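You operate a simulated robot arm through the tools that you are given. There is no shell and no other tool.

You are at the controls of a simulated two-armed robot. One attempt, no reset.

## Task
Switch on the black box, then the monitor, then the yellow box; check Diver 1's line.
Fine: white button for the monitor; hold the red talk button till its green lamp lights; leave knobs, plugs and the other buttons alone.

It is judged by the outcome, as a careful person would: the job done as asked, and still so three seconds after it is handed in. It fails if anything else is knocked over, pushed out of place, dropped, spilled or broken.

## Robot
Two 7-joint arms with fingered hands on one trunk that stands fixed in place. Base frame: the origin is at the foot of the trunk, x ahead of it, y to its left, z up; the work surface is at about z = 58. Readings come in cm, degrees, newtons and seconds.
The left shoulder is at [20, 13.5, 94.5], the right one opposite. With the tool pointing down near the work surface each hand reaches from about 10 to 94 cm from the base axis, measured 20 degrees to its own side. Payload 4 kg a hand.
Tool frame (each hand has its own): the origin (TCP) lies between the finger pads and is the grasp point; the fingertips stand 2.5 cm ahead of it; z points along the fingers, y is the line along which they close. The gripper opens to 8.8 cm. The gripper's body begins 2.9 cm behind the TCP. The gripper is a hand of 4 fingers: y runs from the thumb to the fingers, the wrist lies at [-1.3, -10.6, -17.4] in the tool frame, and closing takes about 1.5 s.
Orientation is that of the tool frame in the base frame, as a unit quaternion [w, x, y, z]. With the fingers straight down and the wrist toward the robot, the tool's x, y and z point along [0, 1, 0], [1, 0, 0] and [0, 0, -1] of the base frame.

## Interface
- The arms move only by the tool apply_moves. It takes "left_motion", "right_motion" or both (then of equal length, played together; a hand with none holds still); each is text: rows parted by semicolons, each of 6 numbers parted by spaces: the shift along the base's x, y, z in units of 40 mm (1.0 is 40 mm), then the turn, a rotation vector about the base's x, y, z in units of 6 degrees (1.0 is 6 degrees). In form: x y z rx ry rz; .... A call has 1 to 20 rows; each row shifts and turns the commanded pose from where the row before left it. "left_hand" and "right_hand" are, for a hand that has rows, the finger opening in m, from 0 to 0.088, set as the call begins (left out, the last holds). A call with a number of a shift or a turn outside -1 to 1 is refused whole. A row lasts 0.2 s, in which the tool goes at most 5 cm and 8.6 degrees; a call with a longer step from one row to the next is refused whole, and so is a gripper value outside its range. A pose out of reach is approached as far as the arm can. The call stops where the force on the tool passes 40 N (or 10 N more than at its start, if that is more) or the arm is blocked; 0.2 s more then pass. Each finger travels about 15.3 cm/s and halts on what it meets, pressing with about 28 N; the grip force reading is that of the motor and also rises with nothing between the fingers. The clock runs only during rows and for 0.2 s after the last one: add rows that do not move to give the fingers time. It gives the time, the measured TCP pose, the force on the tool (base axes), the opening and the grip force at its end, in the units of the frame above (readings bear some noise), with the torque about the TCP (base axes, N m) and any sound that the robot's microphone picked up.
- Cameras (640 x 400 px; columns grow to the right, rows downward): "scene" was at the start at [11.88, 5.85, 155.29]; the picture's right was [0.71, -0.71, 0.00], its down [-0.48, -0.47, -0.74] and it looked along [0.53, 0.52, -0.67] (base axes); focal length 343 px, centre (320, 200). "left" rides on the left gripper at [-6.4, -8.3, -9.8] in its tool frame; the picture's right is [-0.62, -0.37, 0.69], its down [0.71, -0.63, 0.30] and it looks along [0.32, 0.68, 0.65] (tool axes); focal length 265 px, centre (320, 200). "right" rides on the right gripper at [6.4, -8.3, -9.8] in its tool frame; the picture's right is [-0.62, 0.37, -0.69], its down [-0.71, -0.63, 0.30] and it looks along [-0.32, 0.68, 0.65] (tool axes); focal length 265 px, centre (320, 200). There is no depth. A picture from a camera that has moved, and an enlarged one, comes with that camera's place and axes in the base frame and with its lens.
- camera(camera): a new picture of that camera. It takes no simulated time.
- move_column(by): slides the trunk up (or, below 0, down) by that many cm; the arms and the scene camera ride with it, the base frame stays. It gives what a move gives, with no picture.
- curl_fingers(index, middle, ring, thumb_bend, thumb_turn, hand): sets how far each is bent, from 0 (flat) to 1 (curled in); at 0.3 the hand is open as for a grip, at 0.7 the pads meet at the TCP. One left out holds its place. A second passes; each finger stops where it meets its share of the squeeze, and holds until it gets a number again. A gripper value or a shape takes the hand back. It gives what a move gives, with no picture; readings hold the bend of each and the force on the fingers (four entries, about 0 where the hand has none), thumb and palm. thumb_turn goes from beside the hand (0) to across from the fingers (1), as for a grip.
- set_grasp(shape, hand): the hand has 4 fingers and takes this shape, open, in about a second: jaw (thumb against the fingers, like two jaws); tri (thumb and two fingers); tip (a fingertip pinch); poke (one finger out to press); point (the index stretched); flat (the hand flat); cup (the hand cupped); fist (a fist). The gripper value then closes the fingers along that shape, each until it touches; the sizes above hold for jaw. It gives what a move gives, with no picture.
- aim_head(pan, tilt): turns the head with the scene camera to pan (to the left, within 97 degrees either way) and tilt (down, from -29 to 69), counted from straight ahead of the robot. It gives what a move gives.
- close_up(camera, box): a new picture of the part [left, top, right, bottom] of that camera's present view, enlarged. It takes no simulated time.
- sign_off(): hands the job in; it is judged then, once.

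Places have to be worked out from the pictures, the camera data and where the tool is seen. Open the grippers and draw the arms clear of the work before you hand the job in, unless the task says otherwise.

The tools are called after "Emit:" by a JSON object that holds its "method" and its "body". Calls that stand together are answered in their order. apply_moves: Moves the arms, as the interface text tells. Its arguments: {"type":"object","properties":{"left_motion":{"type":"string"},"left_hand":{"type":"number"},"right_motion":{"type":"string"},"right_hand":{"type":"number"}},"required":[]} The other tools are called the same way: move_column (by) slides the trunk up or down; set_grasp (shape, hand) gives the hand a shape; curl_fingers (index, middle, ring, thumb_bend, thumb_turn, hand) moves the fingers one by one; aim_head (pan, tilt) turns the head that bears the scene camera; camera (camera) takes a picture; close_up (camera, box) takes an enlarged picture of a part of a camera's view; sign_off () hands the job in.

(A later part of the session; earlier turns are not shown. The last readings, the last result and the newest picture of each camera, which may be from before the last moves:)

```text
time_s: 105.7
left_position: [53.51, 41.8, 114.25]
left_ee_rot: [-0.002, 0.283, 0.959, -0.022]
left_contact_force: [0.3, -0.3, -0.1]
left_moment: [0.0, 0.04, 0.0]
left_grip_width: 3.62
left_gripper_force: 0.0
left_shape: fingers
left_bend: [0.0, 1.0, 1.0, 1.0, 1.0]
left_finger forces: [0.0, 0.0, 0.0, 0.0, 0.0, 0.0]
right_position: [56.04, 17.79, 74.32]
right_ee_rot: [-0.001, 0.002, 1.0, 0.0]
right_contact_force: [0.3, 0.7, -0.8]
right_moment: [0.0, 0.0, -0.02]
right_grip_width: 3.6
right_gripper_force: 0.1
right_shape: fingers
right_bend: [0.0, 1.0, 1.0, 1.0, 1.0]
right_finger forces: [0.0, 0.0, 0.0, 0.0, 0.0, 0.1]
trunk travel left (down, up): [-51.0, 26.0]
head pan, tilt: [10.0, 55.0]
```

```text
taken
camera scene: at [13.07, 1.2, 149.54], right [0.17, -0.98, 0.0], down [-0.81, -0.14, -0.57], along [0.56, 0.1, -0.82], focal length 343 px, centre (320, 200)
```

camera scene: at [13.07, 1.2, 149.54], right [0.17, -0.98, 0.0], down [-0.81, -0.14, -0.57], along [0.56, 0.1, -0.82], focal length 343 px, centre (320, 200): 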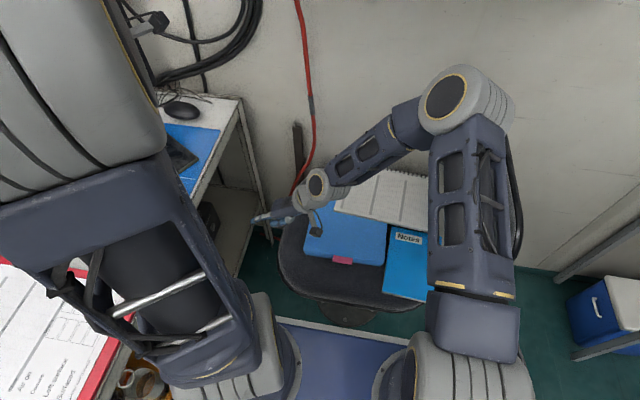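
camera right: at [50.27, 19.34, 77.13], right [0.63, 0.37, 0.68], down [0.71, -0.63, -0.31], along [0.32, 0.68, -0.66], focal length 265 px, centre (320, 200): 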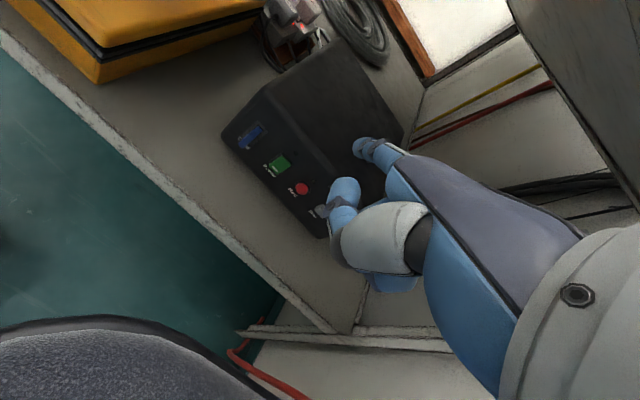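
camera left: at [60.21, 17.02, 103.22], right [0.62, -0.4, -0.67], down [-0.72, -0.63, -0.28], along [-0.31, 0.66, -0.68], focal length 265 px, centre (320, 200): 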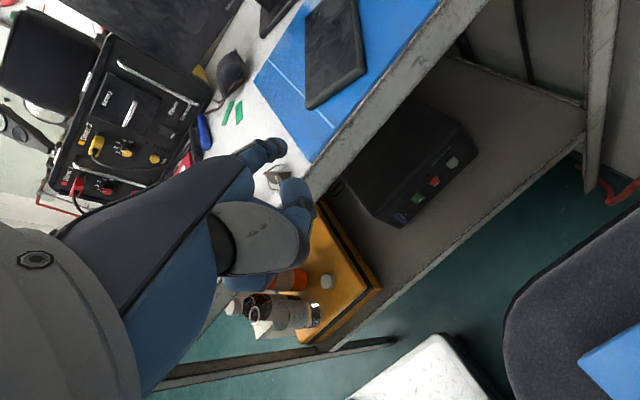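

Now the shoulder is lower. I go forward and down again into the gap toward the panel.

Emit:
{"method": "apply_moves", "body": {"right_motion": "0 0.8 -0.3 0 0 0; 0 0.8 -0.3 0 0 0; 0 0.6 -0.6 0 0 0; 0 0.4 -0.8 0 0 0; 0 0.3 -0.9 0 0 0; 0 0.3 -0.9 0 0 0; 0 0.3 -0.9 0 0 0; 0 0.3 -0.9 0 0 0; 0 0 0 0 0 0"}}

Emit:
{"method": "camera", "body": {"camera": "scene"}}

Emit:
{"method": "camera", "body": {"camera": "right"}}

```text
time_s: 107.7
left_position: [53.52, 41.82, 114.12]
left_ee_rot: [-0.002, 0.283, 0.959, -0.022]
left_contact_force: [-0.2, 0.9, -0.4]
left_moment: [-0.01, -0.05, 0.02]
left_grip_width: 3.62
left_gripper_force: 0.0
left_shape: fingers
left_bend: [0.0, 1.0, 1.0, 1.0, 1.0]
left_finger forces: [0.0, 0.0, 0.1, 0.0, 0.1, 0.0]
right_position: [56.03, 32.76, 52.1]
right_ee_rot: [0.0, 0.002, 1.0, 0.001]
right_contact_force: [0.2, -1.0, 0.7]
right_moment: [0.06, 0.02, 0.01]
right_grip_width: 3.6
right_gripper_force: 0.0
right_shape: fingers
right_bend: [0.0, 1.0, 1.0, 1.0, 1.0]
right_finger forces: [0.1, 0.1, 0.1, 0.0, 0.0, 0.1]
trunk travel left (down, up): [-51.0, 26.0]
head pan, tilt: [10.0, 55.0]
```

```text
taken
camera scene: at [13.06, 1.2, 149.53], right [0.17, -0.98, 0.0], down [-0.81, -0.14, -0.57], along [0.56, 0.1, -0.82], focal length 343 px, centre (320, 200)
```

scene: 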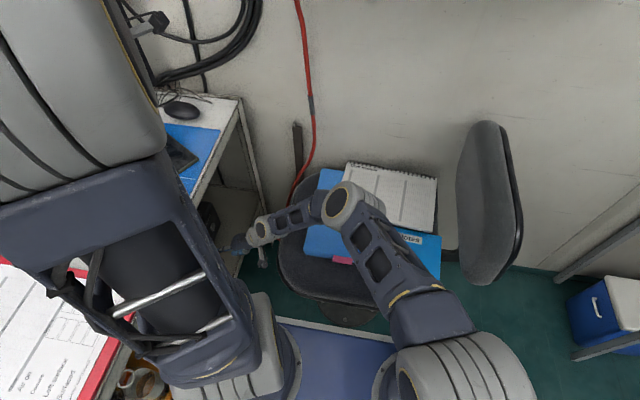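

```text
taken
camera right: at [49.64, 24.6, 61.79], right [0.62, 0.36, 0.69], down [0.71, -0.63, -0.31], along [0.33, 0.68, -0.65], focal length 265 px, centre (320, 200)
```

right: 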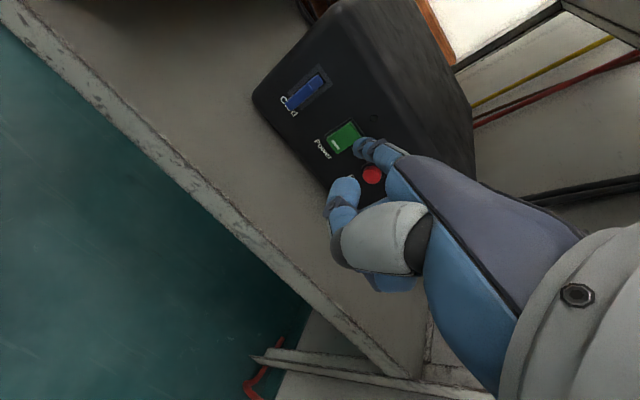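

The hand reached [56.0, 32.8, 52.1] with the tip close in front of the panel. I enlarge the right camera to compare fingertip and rocker.

Emit:
{"method": "close_up", "body": {"camera": "right", "box": [280, 80, 420, 200]}}

```text
3.33 times, centred on (350, 140) of right
camera zoom: at [49.64, 24.6, 61.79], right [0.62, 0.36, 0.69], down [0.71, -0.63, -0.31], along [0.33, 0.68, -0.65], focal length 885 px, centre (220, 400)
```

zoom: 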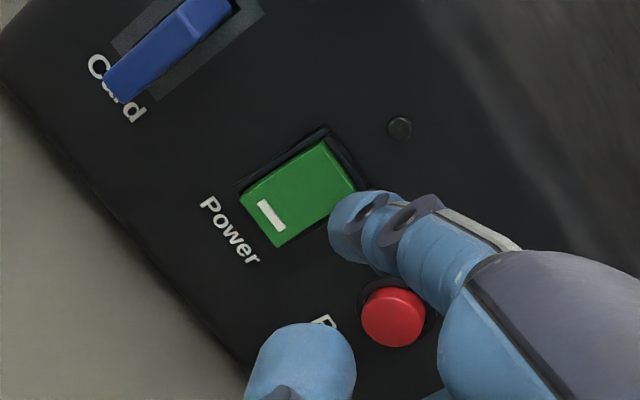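

Tip is at about [54.8, 41.1, 52.4]; the rocker's lower half at [55.4, 47, 47]. I align x and z while staying ~3 cm in front of the panel.

Emit:
{"method": "apply_moves", "body": {"right_motion": "0.05 0.2 -0.45 0 0 0; 0.05 0.2 -0.45 0 0 0; 0.05 0.2 -0.45 0 0 0; 0 0 0 0 0 0"}}

Emit:
{"method": "close_up", "body": {"camera": "right", "box": [280, 80, 420, 200]}}

Emit:
{"method": "camera", "body": {"camera": "right"}}

```text
time_s: 108.7
left_position: [53.63, 41.86, 114.37]
left_ee_rot: [-0.003, 0.283, 0.959, -0.021]
left_contact_force: [-0.1, 0.6, -0.1]
left_moment: [-0.02, -0.01, 0.0]
left_grip_width: 3.61
left_gripper_force: 0.0
left_shape: fingers
left_bend: [0.0, 1.0, 1.0, 1.0, 1.0]
left_finger forces: [0.0, 0.1, 0.0, 0.1, 0.1, 0.1]
right_position: [56.23, 34.7, 46.68]
right_ee_rot: [-0.007, 0.003, 1.0, -0.008]
right_contact_force: [0.0, 0.4, -0.1]
right_moment: [-0.01, 0.0, -0.01]
right_grip_width: 3.58
right_gripper_force: 0.1
right_shape: fingers
right_bend: [0.0, 1.0, 1.0, 1.0, 1.0]
right_finger forces: [0.0, 0.1, 0.0, 0.0, 0.1, 0.0]
right hand out of reach, approached as far as the arm can: row 3
trunk travel left (down, up): [-51.0, 26.0]
head pan, tilt: [10.0, 55.0]
```

```text
3.33 times, centred on (350, 140) of right
camera zoom: at [49.89, 26.61, 56.56], right [0.63, 0.38, 0.68], down [0.71, -0.64, -0.3], along [0.32, 0.67, -0.67], focal length 885 px, centre (220, 400)
```

zoom: 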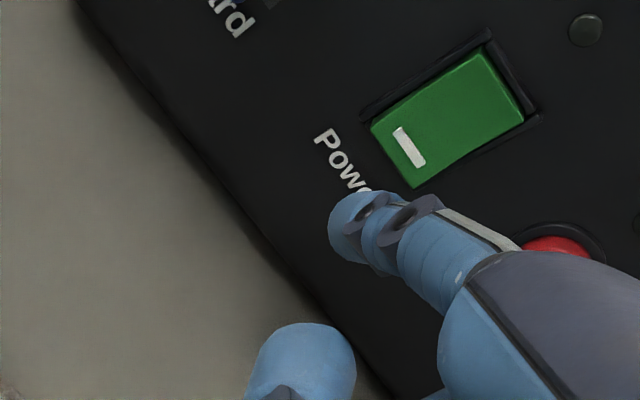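

```text
taken
camera right: at [49.89, 26.61, 56.56], right [0.63, 0.38, 0.68], down [0.71, -0.64, -0.3], along [0.32, 0.67, -0.67], focal length 265 px, centre (320, 200)
```

right: 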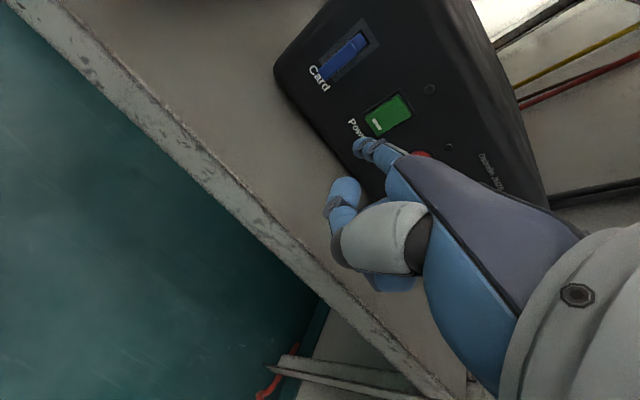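

Again at the reach limit by a few cm. I raise the hand 10 cm in front of the panel, turn it to yaw ≈75°, and lower the trunk 10 cm.

Emit:
{"method": "apply_moves", "body": {"right_motion": "0 -0.2 0.6 0 0 -0.6; 0 -0.1 0.6 0 0 -0.6; 0 0 0.6 0 0 -0.6; 0 0 0.7 0 0 -0.6; 0 0 0 0 0 0"}}

Emit:
{"method": "move_column", "body": {"by": -10}}

Emit:
{"method": "camera", "body": {"camera": "right"}}

Emit:
{"method": "camera", "body": {"camera": "scene"}}

```text
time_s: 109.9
left_position: [53.72, 41.73, 114.25]
left_ee_rot: [-0.003, 0.283, 0.959, -0.021]
left_contact_force: [0.8, 0.7, -0.5]
left_moment: [0.0, -0.02, 0.0]
left_grip_width: 3.62
left_gripper_force: 0.0
left_shape: fingers
left_bend: [0.0, 1.0, 1.0, 1.0, 1.0]
left_finger forces: [0.0, 0.1, 0.0, 0.0, 0.0, 0.0]
right_position: [56.46, 34.16, 56.49]
right_ee_rot: [-0.001, 0.129, 0.992, 0.002]
right_contact_force: [-0.3, -0.2, -0.4]
right_moment: [0.02, -0.02, 0.05]
right_grip_width: 3.57
right_gripper_force: 0.1
right_shape: fingers
right_bend: [0.0, 1.0, 1.0, 1.0, 1.0]
right_finger forces: [0.0, 0.1, 0.0, 0.0, 0.1, 0.0]
trunk travel left (down, up): [-51.0, 26.0]
head pan, tilt: [10.0, 55.0]
```

```text
time_s: 111.3
left_position: [53.47, 41.67, 104.29]
left_ee_rot: [-0.003, 0.283, 0.959, -0.021]
left_contact_force: [0.2, 0.5, 0.1]
left_moment: [0.0, 0.01, -0.01]
left_grip_width: 3.59
left_gripper_force: 0.0
left_shape: fingers
left_bend: [0.0, 1.0, 1.0, 1.0, 1.0]
left_finger forces: [0.1, 0.1, 0.1, 0.0, 0.1, 0.0]
right_position: [56.61, 34.29, 46.47]
right_ee_rot: [-0.002, 0.128, 0.992, 0.001]
right_contact_force: [0.4, -0.4, -0.2]
right_moment: [0.02, -0.01, 0.0]
right_grip_width: 3.57
right_gripper_force: 0.2
right_shape: fingers
right_bend: [0.0, 1.0, 1.0, 1.0, 1.0]
right_finger forces: [0.0, 0.0, 0.0, 0.1, 0.0, 0.1]
trunk travel left (down, up): [-41.0, 36.0]
head pan, tilt: [10.0, 55.0]
```

```text
taken
camera right: at [48.27, 27.88, 56.19], right [0.69, 0.2, 0.69], down [0.53, -0.79, -0.31], along [0.49, 0.58, -0.65], focal length 265 px, centre (320, 200)
```

right: 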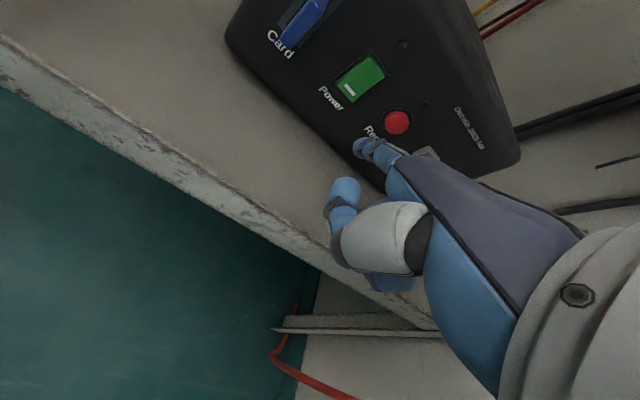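

```text
taken
camera scene: at [13.07, 1.2, 139.54], right [0.17, -0.98, 0.0], down [-0.81, -0.14, -0.57], along [0.56, 0.1, -0.82], focal length 343 px, centre (320, 200)
```

scene: 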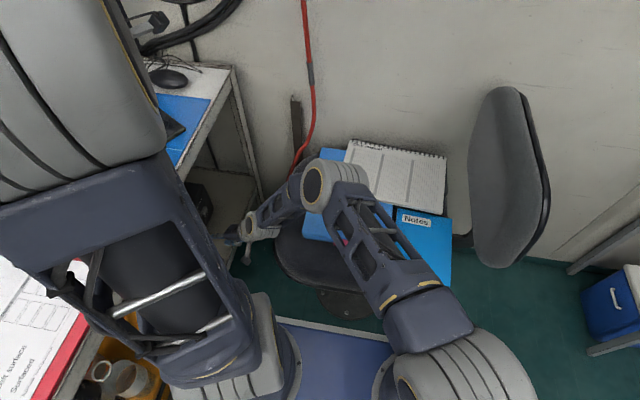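

Good: hand at [56.6, 34.3, 46.5], yaw 75°, tip ≈[57.6, 42.6, 46.8]. I shift 2.2 cm left to line up with the rocker's lower half.

Emit:
{"method": "apply_moves", "body": {"right_motion": "-0.28 0.1 0.03 0 0 0; -0.27 0.1 0.03 0 0 0; 0 0 0 0 0 0"}}

Emit:
{"method": "close_up", "body": {"camera": "right", "box": [280, 80, 420, 200]}}

```text
time_s: 112.1
left_position: [53.63, 41.67, 104.24]
left_ee_rot: [-0.003, 0.283, 0.959, -0.021]
left_contact_force: [0.1, -0.8, 0.0]
left_moment: [0.02, -0.01, 0.01]
left_grip_width: 3.63
left_gripper_force: 0.2
left_shape: fingers
left_bend: [0.0, 1.0, 1.0, 1.0, 1.0]
left_finger forces: [0.0, 0.0, 0.0, 0.1, 0.1, 0.0]
right_position: [54.23, 34.88, 46.71]
right_ee_rot: [-0.001, 0.128, 0.992, 0.001]
right_contact_force: [-0.6, -0.5, -0.1]
right_moment: [-0.02, 0.0, -0.01]
right_grip_width: 3.58
right_gripper_force: 0.0
right_shape: fingers
right_bend: [0.0, 1.0, 1.0, 1.0, 1.0]
right_finger forces: [0.1, 0.0, 0.1, 0.1, 0.1, 0.1]
trunk travel left (down, up): [-41.0, 36.0]
head pan, tilt: [10.0, 55.0]
```

```text
3.33 times, centred on (350, 140) of right
camera zoom: at [45.99, 28.59, 56.48], right [0.69, 0.2, 0.69], down [0.53, -0.79, -0.31], along [0.49, 0.58, -0.65], focal length 885 px, centre (220, 400)
```

zoom: 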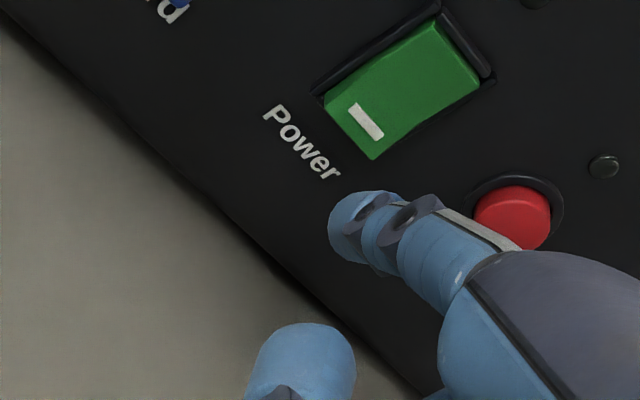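

Tip ≈[55.2, 43.2, 47.0], directly in front of the rocker's marked lower half at [55.3, 47, 46.9]. I push slowly in +y.

Emit:
{"method": "apply_moves", "body": {"right_motion": "0 0.15 0 0 0 0; 0 0.15 0 0 0 0; 0 0.15 0 0 0 0; 0 0.15 0 0 0 0; 0 0.1 0 0 0 0; 0 0.1 0 0 0 0; 0 0 0 0 0 0"}}

Emit:
{"method": "close_up", "body": {"camera": "right", "box": [280, 60, 440, 200]}}

```text
time_s: 113.7
left_position: [53.59, 41.85, 104.26]
left_ee_rot: [-0.002, 0.284, 0.959, -0.021]
left_contact_force: [0.0, 0.2, -0.7]
left_moment: [-0.01, 0.01, 0.01]
left_grip_width: 3.58
left_gripper_force: 0.1
left_shape: fingers
left_bend: [0.0, 1.0, 1.0, 1.0, 1.0]
left_finger forces: [0.0, 0.0, 0.0, 0.0, 0.1, 0.0]
right_position: [54.28, 38.31, 46.67]
right_ee_rot: [-0.001, 0.128, 0.992, 0.002]
right_contact_force: [0.3, 0.6, 0.0]
right_moment: [0.0, 0.0, 0.01]
right_grip_width: 3.57
right_gripper_force: 0.0
right_shape: fingers
right_bend: [0.0, 1.0, 1.0, 1.0, 1.0]
right_finger forces: [0.0, 0.0, 0.0, 0.0, 0.0, 0.0]
trunk travel left (down, up): [-41.0, 36.0]
head pan, tilt: [10.0, 55.0]
```

```text
2.86 times, centred on (360, 130) of right
camera zoom: at [46.12, 31.96, 56.4], right [0.69, 0.2, 0.69], down [0.53, -0.79, -0.31], along [0.49, 0.58, -0.65], focal length 758 px, centre (206, 400)
```

zoom: 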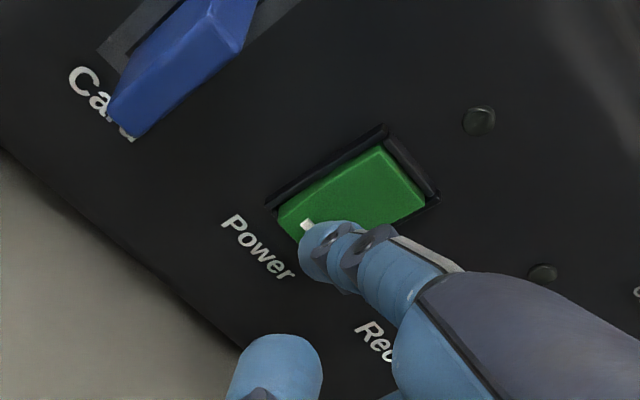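

The tip now covers the rocker's mark but there's no contact yet. I push a bit further in small steps.

Emit:
{"method": "apply_moves", "body": {"right_motion": "0 0.1 0 0 0 0; 0 0.1 0 0 0 0; 0 0.1 0 0 0 0; 0 0 0 0 0 0"}}

Emit:
{"method": "close_up", "body": {"camera": "right", "box": [280, 60, 440, 200]}}

```text
time_s: 114.7
left_position: [53.54, 41.67, 104.24]
left_ee_rot: [-0.003, 0.283, 0.959, -0.022]
left_contact_force: [0.3, -0.6, -0.7]
left_moment: [0.02, 0.04, -0.02]
left_grip_width: 3.62
left_gripper_force: 0.1
left_shape: fingers
left_bend: [0.0, 1.0, 1.0, 1.0, 1.0]
left_finger forces: [0.0, 0.0, 0.1, 0.0, 0.0, 0.0]
right_position: [54.46, 39.5, 46.69]
right_ee_rot: [-0.001, 0.128, 0.992, 0.001]
right_contact_force: [0.3, -7.7, 0.5]
right_moment: [0.02, 0.0, -0.06]
right_grip_width: 3.21
right_gripper_force: 3.0
right_shape: fingers
right_bend: [0.03, 1.0, 1.0, 1.0, 1.0]
right_finger forces: [6.9, 0.0, 0.0, 0.0, 0.0, 0.0]
trunk travel left (down, up): [-41.0, 36.0]
head pan, tilt: [10.0, 55.0]
```

```text
2.86 times, centred on (360, 130) of right
camera zoom: at [46.14, 33.13, 56.37], right [0.69, 0.2, 0.69], down [0.53, -0.79, -0.31], along [0.49, 0.58, -0.65], focal length 758 px, centre (206, 400)
```

zoom: 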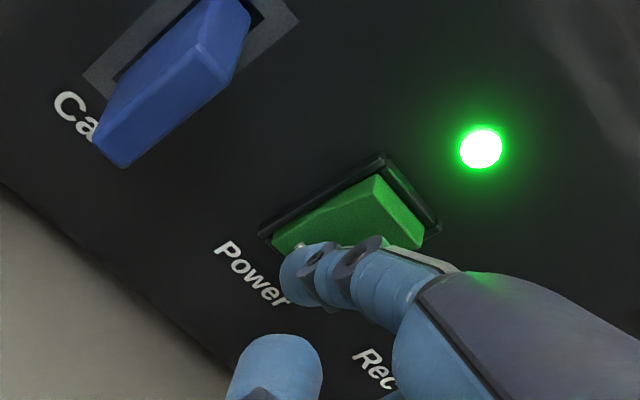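

The black box's lamp lit green: the rocker has flipped to on. I pull the finger straight back and check that it stays on.

Emit:
{"method": "apply_moves", "body": {"right_motion": "0 -0.3 0 0 0 0; 0 -0.4 0 0 0 0; 0 -0.4 0 0 0 0; 0 0 0 0 0 0"}}

Emit:
{"method": "close_up", "body": {"camera": "right", "box": [260, 40, 460, 200]}}

```text
time_s: 115.7
left_position: [53.56, 41.72, 104.34]
left_ee_rot: [-0.002, 0.283, 0.959, -0.021]
left_contact_force: [0.0, -0.6, 0.4]
left_moment: [-0.03, 0.04, -0.02]
left_grip_width: 3.61
left_gripper_force: 0.0
left_shape: fingers
left_bend: [0.0, 1.0, 1.0, 1.0, 1.0]
left_finger forces: [0.1, 0.0, 0.0, 0.0, 0.0, 0.0]
right_position: [54.48, 35.07, 46.56]
right_ee_rot: [0.0, 0.128, 0.992, 0.001]
right_contact_force: [-0.8, -0.3, 0.3]
right_moment: [0.0, 0.03, 0.0]
right_grip_width: 3.59
right_gripper_force: 0.0
right_shape: fingers
right_bend: [0.0, 1.0, 1.0, 1.0, 1.0]
right_finger forces: [0.1, 0.1, 0.0, 0.0, 0.1, 0.0]
trunk travel left (down, up): [-41.0, 36.0]
head pan, tilt: [10.0, 55.0]
```

```text
2.50 times, centred on (360, 120) of right
camera zoom: at [46.13, 28.75, 56.35], right [0.69, 0.2, 0.69], down [0.53, -0.79, -0.31], along [0.49, 0.58, -0.65], focal length 664 px, centre (220, 400)
```

zoom: 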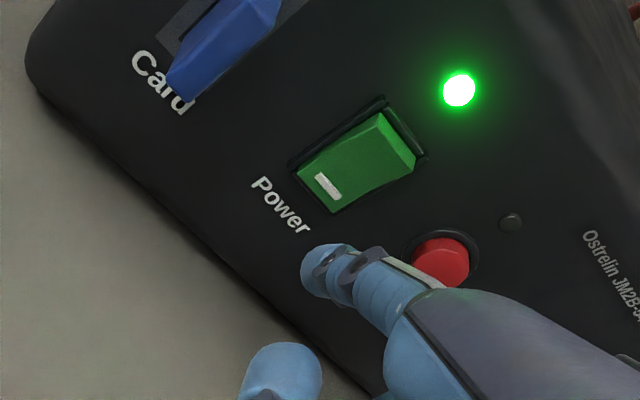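

The lamp stays green with the finger away. Now I withdraw the right arm up and back through the gap.

Emit:
{"method": "apply_moves", "body": {"right_motion": "0 -0.4 0.8 0 0 0; 0 -0.4 0.8 0 0 0; 0 -0.4 0.8 0 0 0; 0 -0.4 0.8 0 0 0; 0 -0.5 0.8 0 0 0; 0 -0.6 0.7 0 0 0; 0 -0.6 0.7 0 0 0; 0.1 -0.7 0.6 0 0 0; 0.1 -0.7 0.6 0 0 0; 0.1 -0.7 0.6 0 0 0; 0.1 -0.7 0.5 0 0 0; 0 0 0 0 0 0"}}

Emit:
{"method": "camera", "body": {"camera": "scene"}}

```text
time_s: 118.3
left_position: [53.66, 41.71, 104.3]
left_ee_rot: [-0.002, 0.284, 0.959, -0.021]
left_contact_force: [-0.5, 0.8, 0.1]
left_moment: [0.0, 0.03, -0.06]
left_grip_width: 3.59
left_gripper_force: 0.0
left_shape: fingers
left_bend: [0.0, 1.0, 1.0, 1.0, 1.0]
left_finger forces: [0.1, 0.0, 0.0, 0.1, 0.0, 0.0]
right_position: [56.06, 10.83, 77.41]
right_ee_rot: [-0.001, 0.128, 0.992, 0.0]
right_contact_force: [-0.5, 0.1, -0.7]
right_moment: [-0.01, -0.03, 0.01]
right_grip_width: 3.58
right_gripper_force: 0.0
right_shape: fingers
right_bend: [0.0, 1.0, 1.0, 1.0, 1.0]
right_finger forces: [0.0, 0.0, 0.1, 0.0, 0.0, 0.0]
trunk travel left (down, up): [-41.0, 36.0]
head pan, tilt: [10.0, 55.0]
```

```text
taken
camera scene: at [13.06, 1.2, 139.53], right [0.17, -0.98, 0.0], down [-0.81, -0.14, -0.57], along [0.56, 0.1, -0.82], focal length 343 px, centre (320, 200)
```

scene: 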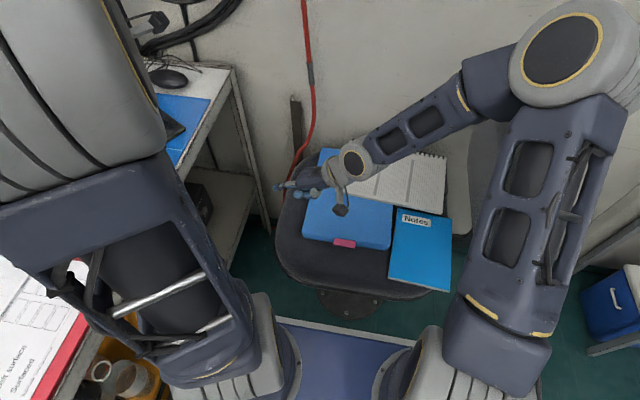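

The right hand is clear. I raise the trunk by 24 cm for the monitor and yellow box work, then park the right arm on its side.

Emit:
{"method": "move_column", "body": {"by": 24}}

Emit:
{"method": "apply_moves", "body": {"right_motion": "0 -0.8 0.1 0 0 0; 0 -0.8 0.1 0 0 0; 0 -0.8 0.2 0 0 0; 0 -0.8 0.2 0 0 0; 0 -0.8 0.2 0 0 0; -0.1 -0.8 0.2 0 0 0; -0.1 -0.8 0.2 0 0 0; -0.1 -0.8 0.2 0 0 0; 0 0 0 0 0 0"}}

Emit:
{"method": "aim_head", "body": {"pan": 50, "tilt": 45}}

Emit:
{"method": "camera", "body": {"camera": "scene"}}

Emit:
{"method": "camera", "body": {"camera": "left"}}

```text
time_s: 120.8
left_position: [53.57, 41.77, 128.22]
left_ee_rot: [-0.003, 0.283, 0.959, -0.021]
left_contact_force: [0.1, -0.1, 0.0]
left_moment: [0.02, 0.02, 0.02]
left_grip_width: 3.64
left_gripper_force: 0.0
left_shape: fingers
left_bend: [0.0, 1.0, 1.0, 1.0, 1.0]
left_finger forces: [0.1, 0.0, 0.0, 0.0, 0.0, 0.1]
right_position: [56.13, 10.81, 101.36]
right_ee_rot: [-0.001, 0.127, 0.992, 0.001]
right_contact_force: [-0.3, 0.1, -0.1]
right_moment: [-0.01, 0.02, 0.0]
right_grip_width: 3.59
right_gripper_force: 0.1
right_shape: fingers
right_bend: [0.0, 1.0, 1.0, 1.0, 1.0]
right_finger forces: [0.1, 0.0, 0.0, 0.1, 0.0, 0.0]
trunk travel left (down, up): [-65.0, 12.0]
head pan, tilt: [10.0, 55.0]
```

```text
time_s: 122.8
left_position: [53.65, 41.78, 128.26]
left_ee_rot: [-0.003, 0.283, 0.959, -0.022]
left_contact_force: [0.8, -0.5, -0.1]
left_moment: [-0.04, -0.05, -0.05]
left_grip_width: 3.62
left_gripper_force: 0.1
left_shape: fingers
left_bend: [0.0, 1.0, 1.0, 1.0, 1.0]
left_finger forces: [0.1, 0.0, 0.1, 0.0, 0.0, 0.1]
right_position: [54.66, -14.97, 107.07]
right_ee_rot: [-0.001, 0.128, 0.992, 0.001]
right_contact_force: [0.1, 0.2, 0.5]
right_moment: [0.0, 0.01, 0.05]
right_grip_width: 3.6
right_gripper_force: 0.1
right_shape: fingers
right_bend: [0.0, 1.0, 1.0, 1.0, 1.0]
right_finger forces: [0.1, 0.0, 0.0, 0.0, 0.0, 0.0]
trunk travel left (down, up): [-65.0, 12.0]
head pan, tilt: [10.0, 55.0]
```

```text
time_s: 123.8
left_position: [53.75, 41.76, 128.24]
left_ee_rot: [-0.003, 0.283, 0.959, -0.021]
left_contact_force: [0.2, 0.7, -0.4]
left_moment: [-0.01, 0.03, 0.01]
left_grip_width: 3.61
left_gripper_force: 0.1
left_shape: fingers
left_bend: [0.0, 1.0, 1.0, 1.0, 1.0]
left_finger forces: [0.1, 0.0, 0.0, 0.1, 0.0, 0.0]
right_position: [54.84, -14.86, 107.01]
right_ee_rot: [0.0, 0.128, 0.992, 0.001]
right_contact_force: [0.4, -0.1, -0.7]
right_moment: [0.01, 0.0, 0.0]
right_grip_width: 3.58
right_gripper_force: 0.0
right_shape: fingers
right_bend: [0.0, 1.0, 1.0, 1.0, 1.0]
right_finger forces: [0.0, 0.0, 0.1, 0.1, 0.0, 0.0]
trunk travel left (down, up): [-65.0, 12.0]
head pan, tilt: [50.0, 45.0]
```

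```text
taken
camera scene: at [11.2, 6.17, 164.87], right [0.77, -0.64, 0.0], down [-0.46, -0.54, -0.71], along [0.45, 0.54, -0.71], focal length 343 px, centre (320, 200)
```

scene: 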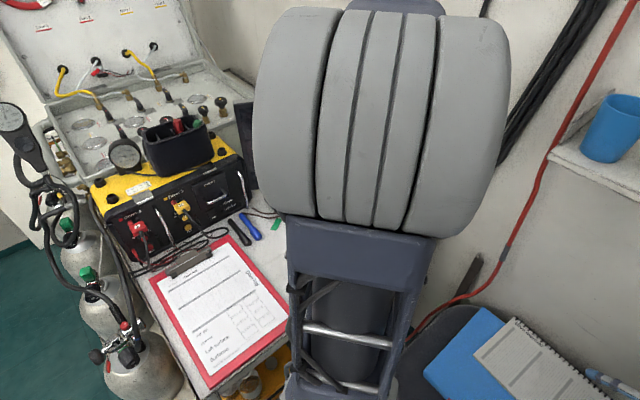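

```text
taken
camera left: at [54.61, 31.7, 138.55], right [0.31, -0.67, -0.67], down [-0.95, -0.15, -0.28], along [0.09, 0.72, -0.68], focal length 265 px, centre (320, 200)
```

left: 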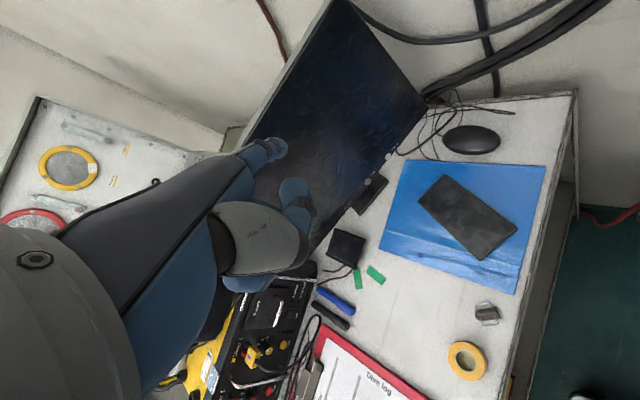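

The monitor's lower edge is partly in the left camera's view. I enlarge it to find the Power button from this side.

Emit:
{"method": "close_up", "body": {"camera": "left", "box": [300, 80, 460, 240]}}

```text
2.50 times, centred on (380, 160) of left
camera zoom: at [54.61, 31.7, 138.55], right [0.31, -0.67, -0.67], down [-0.95, -0.15, -0.28], along [0.09, 0.72, -0.68], focal length 664 px, centre (170, 300)
```

zoom: 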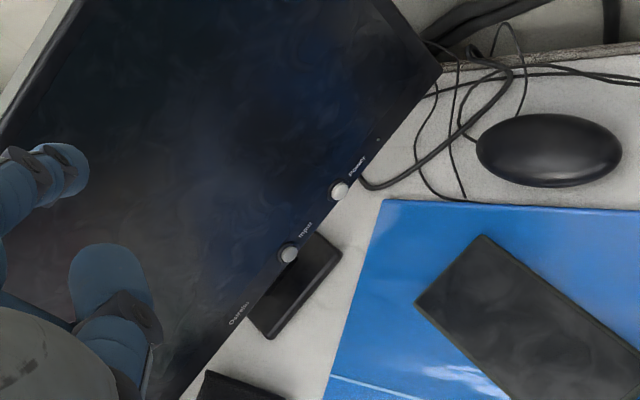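

Triangulated: Power button ≈[73.4, 65.0, 91.8], Input 7 cm to its left ≈[66.9, 67.8, 92.3]; press direction is az ≈66°. I bring the left hand down in front of the Power button, stopping ~5 cm short.

Emit:
{"method": "apply_moves", "body": {"left_motion": "0.33 0.29 -0.9 0.04 -0.02 0.15; 0.33 0.29 -0.9 0.04 -0.02 0.15; 0.33 0.29 -0.9 0.04 -0.02 0.15; 0.33 0.29 -0.9 0.04 -0.02 0.15; 0.33 0.29 -0.9 0.04 -0.02 0.15; 0.33 0.29 -0.9 0.04 -0.02 0.15; 0.33 0.29 -0.9 0.04 -0.02 0.15; 0.33 0.29 -0.9 0.04 -0.02 0.15; 0.33 0.29 -0.9 0.04 -0.02 0.15; 0.33 0.29 -0.9 0.04 -0.02 0.15; 0 0 0 0 0 0"}}

Emit:
{"method": "camera", "body": {"camera": "scene"}}

Emit:
{"method": "camera", "body": {"camera": "left"}}

```text
time_s: 126.2
left_position: [66.77, 53.46, 92.4]
left_ee_rot: [0.004, 0.207, 0.978, 0.002]
left_contact_force: [-0.8, 0.0, 0.8]
left_moment: [-0.01, -0.03, 0.03]
left_grip_width: 3.61
left_gripper_force: 0.0
left_shape: fingers
left_bend: [0.0, 1.0, 1.0, 1.0, 1.0]
left_finger forces: [0.0, 0.1, 0.0, 0.1, 0.0, 0.0]
right_position: [54.79, -14.97, 106.95]
right_ee_rot: [-0.001, 0.128, 0.992, 0.001]
right_contact_force: [0.2, 0.5, -0.6]
right_moment: [0.0, 0.02, 0.03]
right_grip_width: 3.58
right_gripper_force: 0.0
right_shape: fingers
right_bend: [0.0, 1.0, 1.0, 1.0, 1.0]
right_finger forces: [0.0, 0.1, 0.1, 0.0, 0.1, 0.1]
trunk travel left (down, up): [-65.0, 12.0]
head pan, tilt: [50.0, 45.0]
```

```text
taken
camera scene: at [11.19, 6.17, 164.88], right [0.77, -0.64, 0.0], down [-0.45, -0.54, -0.71], along [0.45, 0.54, -0.71], focal length 343 px, centre (320, 200)
```

scene: 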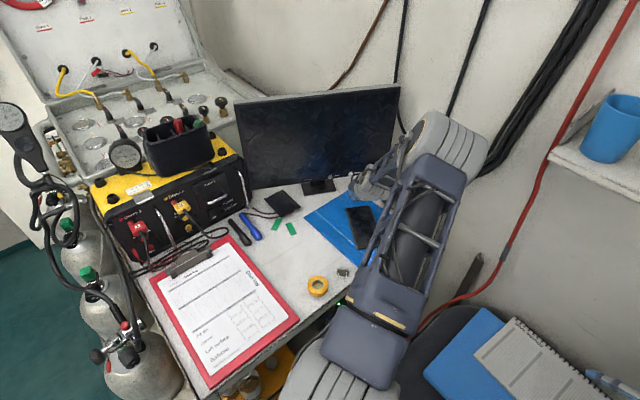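

```text
taken
camera left: at [69.15, 43.24, 102.3], right [0.42, -0.59, -0.69], down [-0.91, -0.29, -0.31], along [-0.01, 0.76, -0.65], focal length 265 px, centre (320, 200)
```

left: 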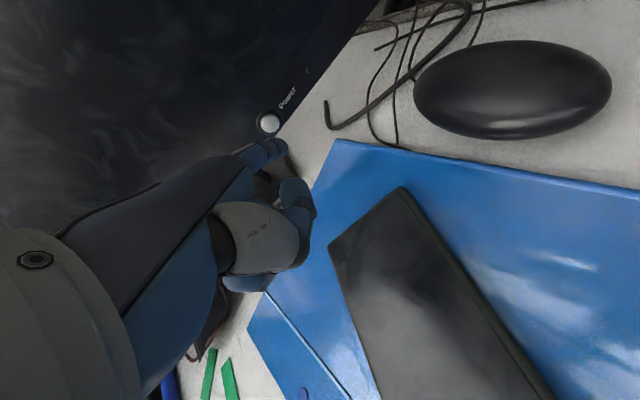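

The hand is in front of the Power button with the elbow well clear. I enlarge to see tip versus button.

Emit:
{"method": "close_up", "body": {"camera": "left", "box": [200, 70, 340, 210]}}

Emit:
{"method": "close_up", "body": {"camera": "scene", "box": [290, 130, 410, 220]}}

```text
2.86 times, centred on (270, 140) of left
camera zoom: at [69.15, 43.24, 102.3], right [0.42, -0.59, -0.69], down [-0.91, -0.29, -0.31], along [-0.01, 0.76, -0.65], focal length 758 px, centre (463, 371)
```

zoom: 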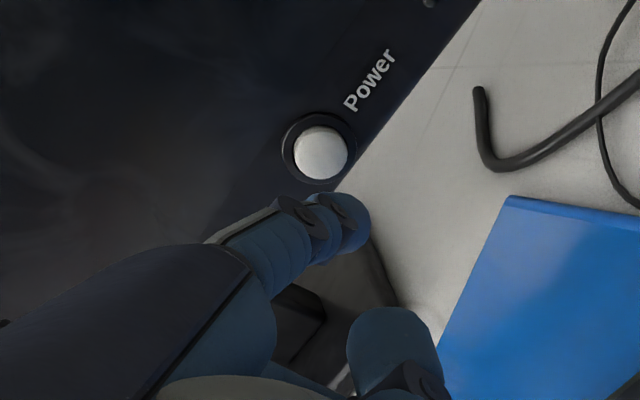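

```text
4.44 times, centred on (350, 175) of scene
camera zoom: at [11.19, 6.17, 164.88], right [0.77, -0.64, 0.0], down [-0.45, -0.54, -0.71], along [0.45, 0.54, -0.71], focal length 1523 px, centre (187, 311)
```

zoom: 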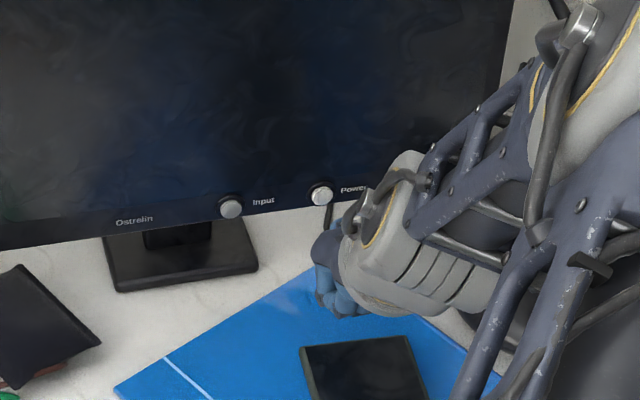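

Tip ≈[71.2, 60.6, 92.8], in line with the Power button, ~4.8 cm short and 0.6 cm high. I approach along the press direction to about 1.5 cm.

Emit:
{"method": "apply_moves", "body": {"left_motion": "0.107 0.244 -0.04 0 0 0; 0.107 0.244 -0.04 0 0 0; 0.107 0.244 -0.04 0 0 0; 0 0 0 0 0 0"}}

Emit:
{"method": "close_up", "body": {"camera": "left", "box": [200, 70, 340, 210]}}

```text
time_s: 127.2
left_position: [68.16, 56.48, 91.86]
left_ee_rot: [0.004, 0.207, 0.978, 0.002]
left_contact_force: [-0.5, -0.1, 0.1]
left_moment: [0.01, -0.01, -0.02]
left_grip_width: 3.61
left_gripper_force: 0.1
left_shape: fingers
left_bend: [0.0, 1.0, 1.0, 1.0, 1.0]
left_finger forces: [0.1, 0.0, 0.1, 0.1, 0.0, 0.0]
right_position: [54.77, -14.9, 106.85]
right_ee_rot: [-0.001, 0.128, 0.992, 0.001]
right_contact_force: [0.0, -0.1, 0.9]
right_moment: [-0.01, -0.04, -0.02]
right_grip_width: 3.58
right_gripper_force: 0.0
right_shape: fingers
right_bend: [0.0, 1.0, 1.0, 1.0, 1.0]
right_finger forces: [0.1, 0.0, 0.0, 0.0, 0.0, 0.0]
trunk travel left (down, up): [-65.0, 12.0]
head pan, tilt: [50.0, 45.0]
```

```text
2.86 times, centred on (270, 140) of left
camera zoom: at [70.5, 46.2, 101.74], right [0.42, -0.59, -0.69], down [-0.91, -0.29, -0.31], along [-0.01, 0.76, -0.65], focal length 758 px, centre (463, 371)
```

zoom: 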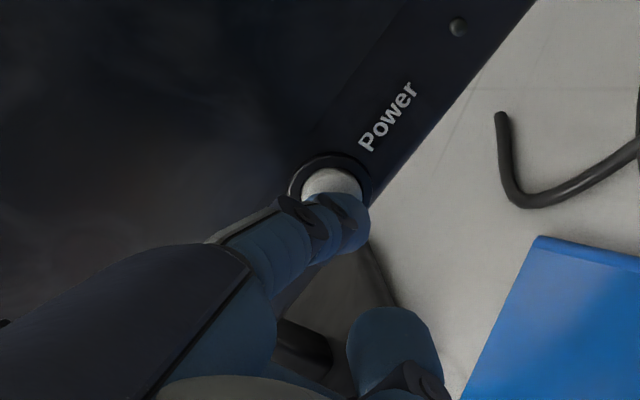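

Aligned; about 1.7 cm remain. I press forward gently in 4 mm steps.

Emit:
{"method": "apply_moves", "body": {"left_motion": "0.04 0.092 0 0 0 0; 0.04 0.092 0 0 0 0; 0.04 0.092 0 0 0 0; 0.02 0.046 0 0 0 0; 0 0 0 0 0 0"}}

Emit:
{"method": "close_up", "body": {"camera": "left", "box": [200, 70, 340, 210]}}

```text
time_s: 128.4
left_position: [68.64, 57.57, 91.64]
left_ee_rot: [0.003, 0.207, 0.978, 0.001]
left_contact_force: [-2.8, -5.8, -0.9]
left_moment: [-0.11, 0.06, -0.04]
left_grip_width: 3.18
left_gripper_force: 2.9
left_shape: fingers
left_bend: [0.04, 1.0, 1.0, 1.0, 1.0]
left_finger forces: [6.3, 0.1, 0.0, 0.0, 0.1, 0.0]
right_position: [54.76, -14.97, 106.9]
right_ee_rot: [0.0, 0.129, 0.992, 0.001]
right_contact_force: [0.6, -0.4, -0.6]
right_moment: [0.01, 0.01, -0.01]
right_grip_width: 3.59
right_gripper_force: 0.0
right_shape: fingers
right_bend: [0.0, 1.0, 1.0, 1.0, 1.0]
right_finger forces: [0.0, 0.1, 0.0, 0.0, 0.0, 0.0]
trunk travel left (down, up): [-65.0, 12.0]
head pan, tilt: [50.0, 45.0]
heard: click
```

```text
2.86 times, centred on (270, 140) of left
camera zoom: at [70.99, 47.38, 101.62], right [0.42, -0.59, -0.69], down [-0.91, -0.29, -0.31], along [-0.01, 0.76, -0.65], focal length 758 px, centre (463, 371)
```

zoom: 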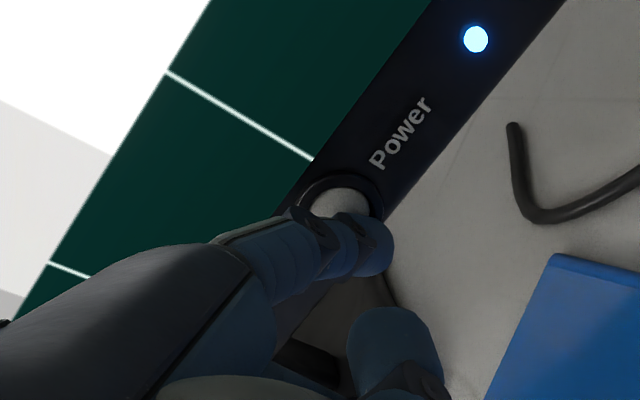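

A click was heard, the monitor's lamp lit and the screen came on. I draw the finger back and look at the screen.

Emit:
{"method": "apply_moves", "body": {"left_motion": "-0.15 -0.35 0 0 0 0; -0.2 -0.45 0 0 0 0; -0.2 -0.45 0.3 0 0 0; -0.2 -0.4 0.8 0 0 0; -0.2 -0.3 0.9 0 0 0; 0 0 0.9 0 0 0; 0 0 0.9 0 0 0; 0 0 0 0 0 0"}}

Emit:
{"method": "camera", "body": {"camera": "scene"}}

```text
time_s: 130.2
left_position: [64.81, 49.58, 107.16]
left_ee_rot: [0.003, 0.207, 0.978, 0.003]
left_contact_force: [0.2, -0.2, 0.2]
left_moment: [0.0, -0.01, 0.01]
left_grip_width: 3.61
left_gripper_force: 0.2
left_shape: fingers
left_bend: [0.0, 1.0, 1.0, 1.0, 1.0]
left_finger forces: [0.0, 0.0, 0.1, 0.0, 0.1, 0.1]
right_position: [54.79, -14.82, 106.92]
right_ee_rot: [0.0, 0.128, 0.992, 0.001]
right_contact_force: [-0.1, -0.3, 0.0]
right_moment: [-0.02, -0.01, -0.01]
right_grip_width: 3.6
right_gripper_force: 0.1
right_shape: fingers
right_bend: [0.0, 1.0, 1.0, 1.0, 1.0]
right_finger forces: [0.0, 0.1, 0.0, 0.0, 0.0, 0.0]
trunk travel left (down, up): [-65.0, 12.0]
head pan, tilt: [50.0, 45.0]
```

```text
taken
camera scene: at [11.2, 6.18, 164.88], right [0.77, -0.64, 0.0], down [-0.45, -0.54, -0.71], along [0.45, 0.54, -0.71], focal length 343 px, centre (320, 200)
```

scene: 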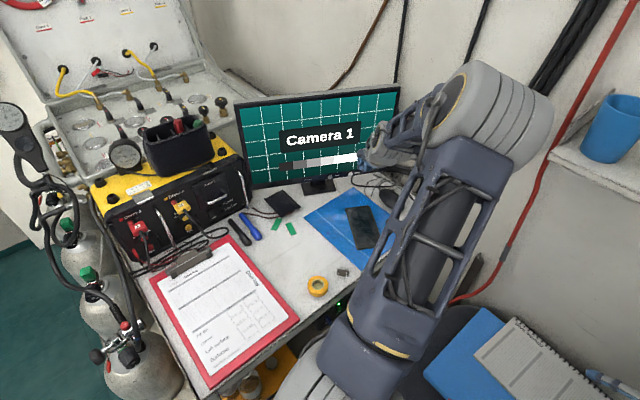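

The monitor shows "Camera 1". Next is the yellow box: I bring the left hand over in front of its panel (staying high) to view the rocker closely.

Emit:
{"method": "apply_moves", "body": {"left_motion": "-0.9 0.2 0.2 0 0 0.45; -0.9 0.2 0.2 0 0 0.45; -0.9 0.2 0.1 0 0 0.45; -0.9 0.25 0.1 0 0 0.45; -0.9 0.25 0 0 0 0.45; -0.9 0.25 0 0 0 0.45; -0.9 0.25 0 0 0 0.45; -0.9 0.25 0 0 0 0.45; -0.9 0.25 0 0 0 0.4; 0 0 0 0 0 0"}}

Emit:
{"method": "camera", "body": {"camera": "left"}}

Emit:
{"method": "camera", "body": {"camera": "scene"}}

```text
time_s: 132.4
left_position: [32.41, 58.21, 109.49]
left_ee_rot: [0.003, -0.001, 1.0, 0.002]
left_contact_force: [0.5, 0.7, 0.9]
left_moment: [0.0, 0.0, -0.02]
left_grip_width: 3.61
left_gripper_force: 0.0
left_shape: fingers
left_bend: [0.0, 1.0, 1.0, 1.0, 1.0]
left_finger forces: [0.1, 0.1, 0.0, 0.1, 0.0, 0.1]
right_position: [54.61, -14.89, 106.9]
right_ee_rot: [-0.001, 0.128, 0.992, 0.001]
right_contact_force: [-0.1, -0.2, -0.1]
right_moment: [0.0, 0.02, -0.01]
right_grip_width: 3.56
right_gripper_force: 0.1
right_shape: fingers
right_bend: [0.0, 1.0, 1.0, 1.0, 1.0]
right_finger forces: [0.0, 0.1, 0.0, 0.1, 0.0, 0.0]
trunk travel left (down, up): [-65.0, 12.0]
head pan, tilt: [50.0, 45.0]
```

```text
taken
camera left: at [38.8, 49.89, 119.44], right [0.62, -0.36, -0.69], down [-0.71, -0.63, -0.31], along [-0.32, 0.69, -0.65], focal length 265 px, centre (320, 200)
```

left: 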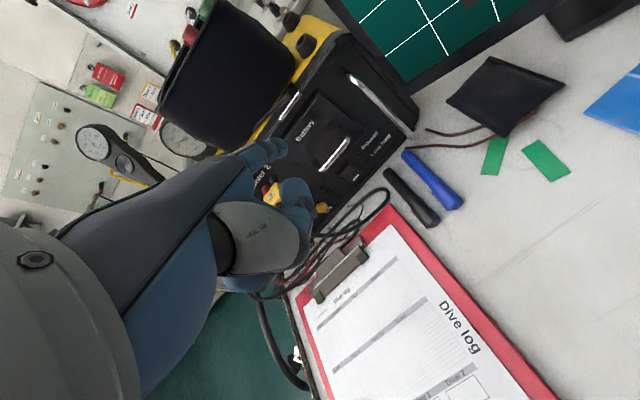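

```text
taken
camera scene: at [11.2, 6.18, 164.88], right [0.77, -0.64, 0.0], down [-0.45, -0.54, -0.71], along [0.45, 0.54, -0.71], focal length 343 px, centre (320, 200)
```

scene: 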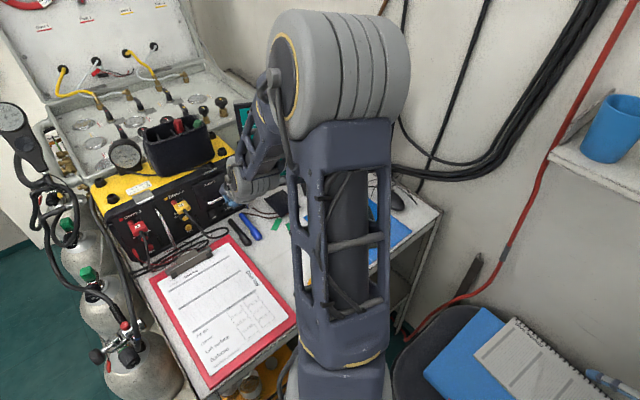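

Clear view of the yellow box's panel. I enlarge around the rocker.

Emit:
{"method": "close_up", "body": {"camera": "left", "box": [290, 90, 430, 230]}}

Emit:
{"method": "close_up", "body": {"camera": "scene", "box": [90, 150, 270, 280]}}

```text
2.86 times, centred on (360, 160) of left
camera zoom: at [38.8, 49.89, 119.44], right [0.62, -0.36, -0.69], down [-0.71, -0.63, -0.31], along [-0.32, 0.69, -0.65], focal length 758 px, centre (206, 314)
```

zoom: 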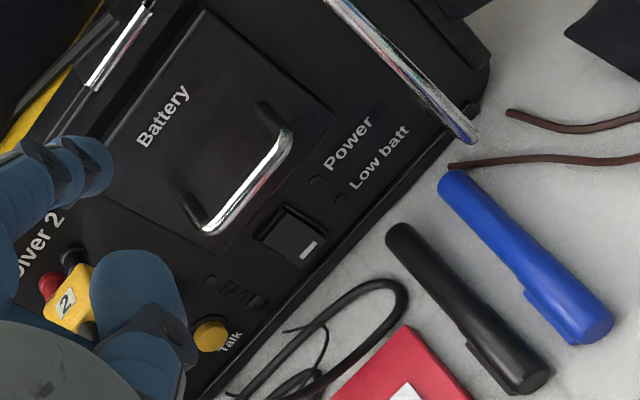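

```text
3.08 times, centred on (180, 215) of scene
camera zoom: at [11.2, 6.18, 164.88], right [0.77, -0.64, 0.0], down [-0.45, -0.54, -0.71], along [0.45, 0.54, -0.71], focal length 1054 px, centre (751, 154)
```

zoom: 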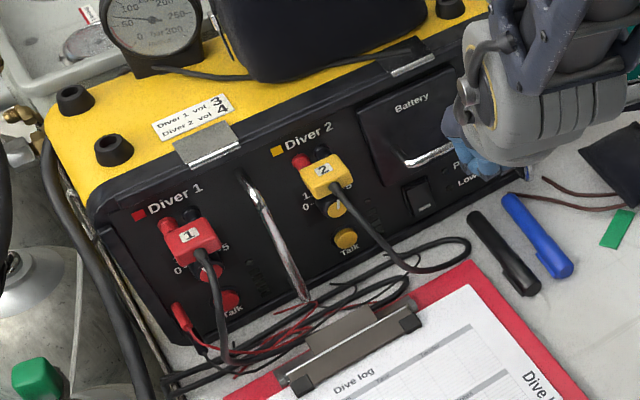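

Re-triangulated with a wide baseline: rocker centre ≈[31.2, 81.0, 88.9], its marked lower end ≈ z 87.3; the battery handle sticks out to y≈78.7 at z≈95.5. I lower the hand to ~5 cm in front of the rocker.

Emit:
{"method": "apply_moves", "body": {"left_motion": "-0.1 0.35 -0.9 0 0 0; -0.1 0.35 -0.9 0 0 0; -0.1 0.35 -0.9 0 0 0; -0.1 0.35 -0.9 0 0 0; -0.1 0.35 -0.9 0 0 0; -0.1 0.3 -0.9 0 0 0; 0 0 0 0 0 0"}}

Emit:
{"method": "close_up", "body": {"camera": "left", "box": [200, 60, 380, 220]}}

Emit:
{"method": "close_up", "body": {"camera": "scene", "box": [90, 150, 270, 280]}}

```text
time_s: 134.0
left_position: [30.18, 66.34, 87.89]
left_ee_rot: [0.003, -0.001, 1.0, 0.003]
left_contact_force: [-0.5, 0.3, 0.0]
left_moment: [0.0, -0.01, 0.0]
left_grip_width: 3.6
left_gripper_force: 0.0
left_shape: fingers
left_bend: [0.0, 1.0, 1.0, 1.0, 1.0]
left_finger forces: [0.1, 0.1, 0.0, 0.0, 0.0, 0.0]
right_position: [54.77, -15.06, 106.85]
right_ee_rot: [0.0, 0.128, 0.992, 0.001]
right_contact_force: [0.2, 1.1, -0.2]
right_moment: [0.0, -0.01, -0.01]
right_grip_width: 3.58
right_gripper_force: 0.1
right_shape: fingers
right_bend: [0.0, 1.0, 1.0, 1.0, 1.0]
right_finger forces: [0.0, 0.0, 0.1, 0.0, 0.1, 0.0]
trunk travel left (down, up): [-65.0, 12.0]
head pan, tilt: [50.0, 45.0]
```

```text
2.50 times, centred on (290, 140) of left
camera zoom: at [36.61, 57.97, 97.76], right [0.63, -0.36, -0.69], down [-0.71, -0.63, -0.31], along [-0.32, 0.69, -0.65], focal length 664 px, centre (395, 350)
```

zoom: 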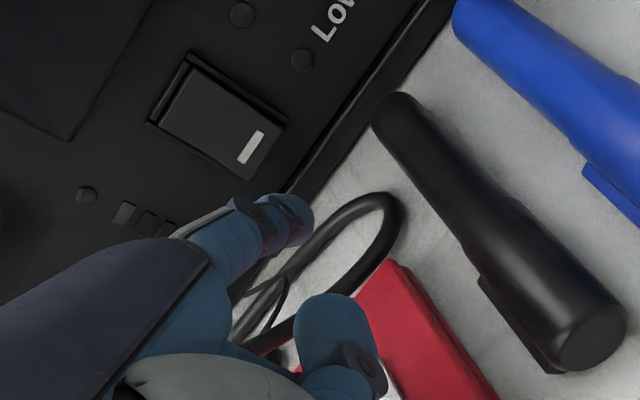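

```text
3.08 times, centred on (180, 215) of scene
camera zoom: at [11.19, 6.17, 164.88], right [0.77, -0.64, 0.0], down [-0.45, -0.54, -0.71], along [0.45, 0.54, -0.71], focal length 1054 px, centre (751, 154)
```

zoom: 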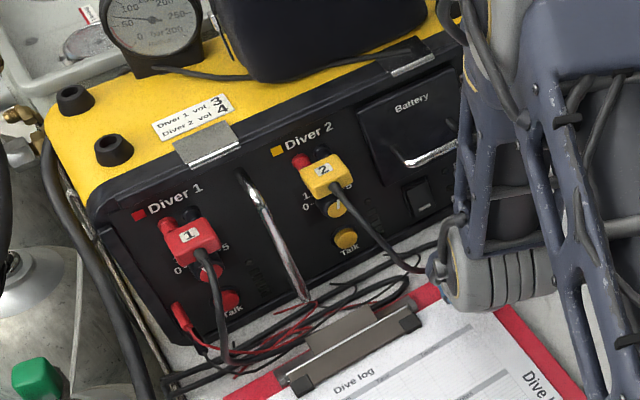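

The tip is at about [31.4, 74.6, 88.2]; the rocker's marked end at [31.0, 80.6, 87.6]. Cables lie lower on the table. I approach 4 cm while lowering slightly.

Emit:
{"method": "apply_moves", "body": {"left_motion": "-0.02 0.25 -0.04 0 0 0; -0.02 0.25 -0.04 0 0 0; -0.02 0.25 -0.04 0 0 0; -0.02 0.25 -0.03 0 0 0; 0 0 0 0 0 0"}}

Emit:
{"method": "close_up", "body": {"camera": "left", "box": [200, 60, 380, 220]}}

```text
time_s: 135.2
left_position: [29.71, 70.29, 87.32]
left_ee_rot: [0.003, -0.001, 1.0, 0.003]
left_contact_force: [-0.5, -0.4, 0.6]
left_moment: [-0.01, -0.05, 0.01]
left_grip_width: 3.61
left_gripper_force: 0.0
left_shape: fingers
left_bend: [0.0, 1.0, 1.0, 1.0, 1.0]
left_finger forces: [0.1, 0.1, 0.0, 0.0, 0.1, 0.1]
right_position: [54.7, -14.85, 106.89]
right_ee_rot: [0.0, 0.128, 0.992, 0.001]
right_contact_force: [-0.3, 0.3, -0.3]
right_moment: [-0.01, 0.05, 0.0]
right_grip_width: 3.58
right_gripper_force: 0.1
right_shape: fingers
right_bend: [0.0, 1.0, 1.0, 1.0, 1.0]
right_finger forces: [0.0, 0.1, 0.1, 0.0, 0.0, 0.1]
trunk travel left (down, up): [-65.0, 12.0]
head pan, tilt: [50.0, 45.0]
```

```text
2.50 times, centred on (290, 140) of left
camera zoom: at [36.06, 62.0, 97.09], right [0.62, -0.36, -0.69], down [-0.71, -0.63, -0.31], along [-0.32, 0.69, -0.65], focal length 664 px, centre (395, 350)
```

zoom: 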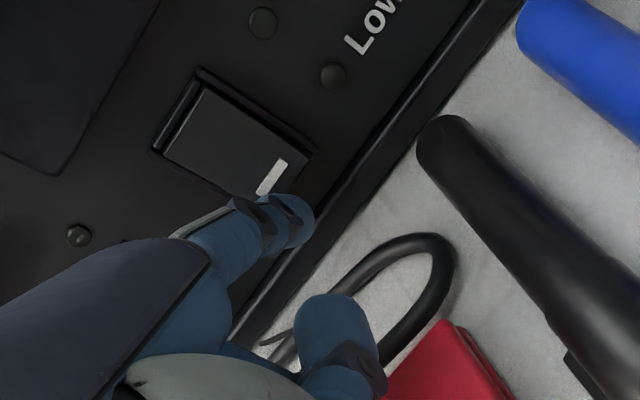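

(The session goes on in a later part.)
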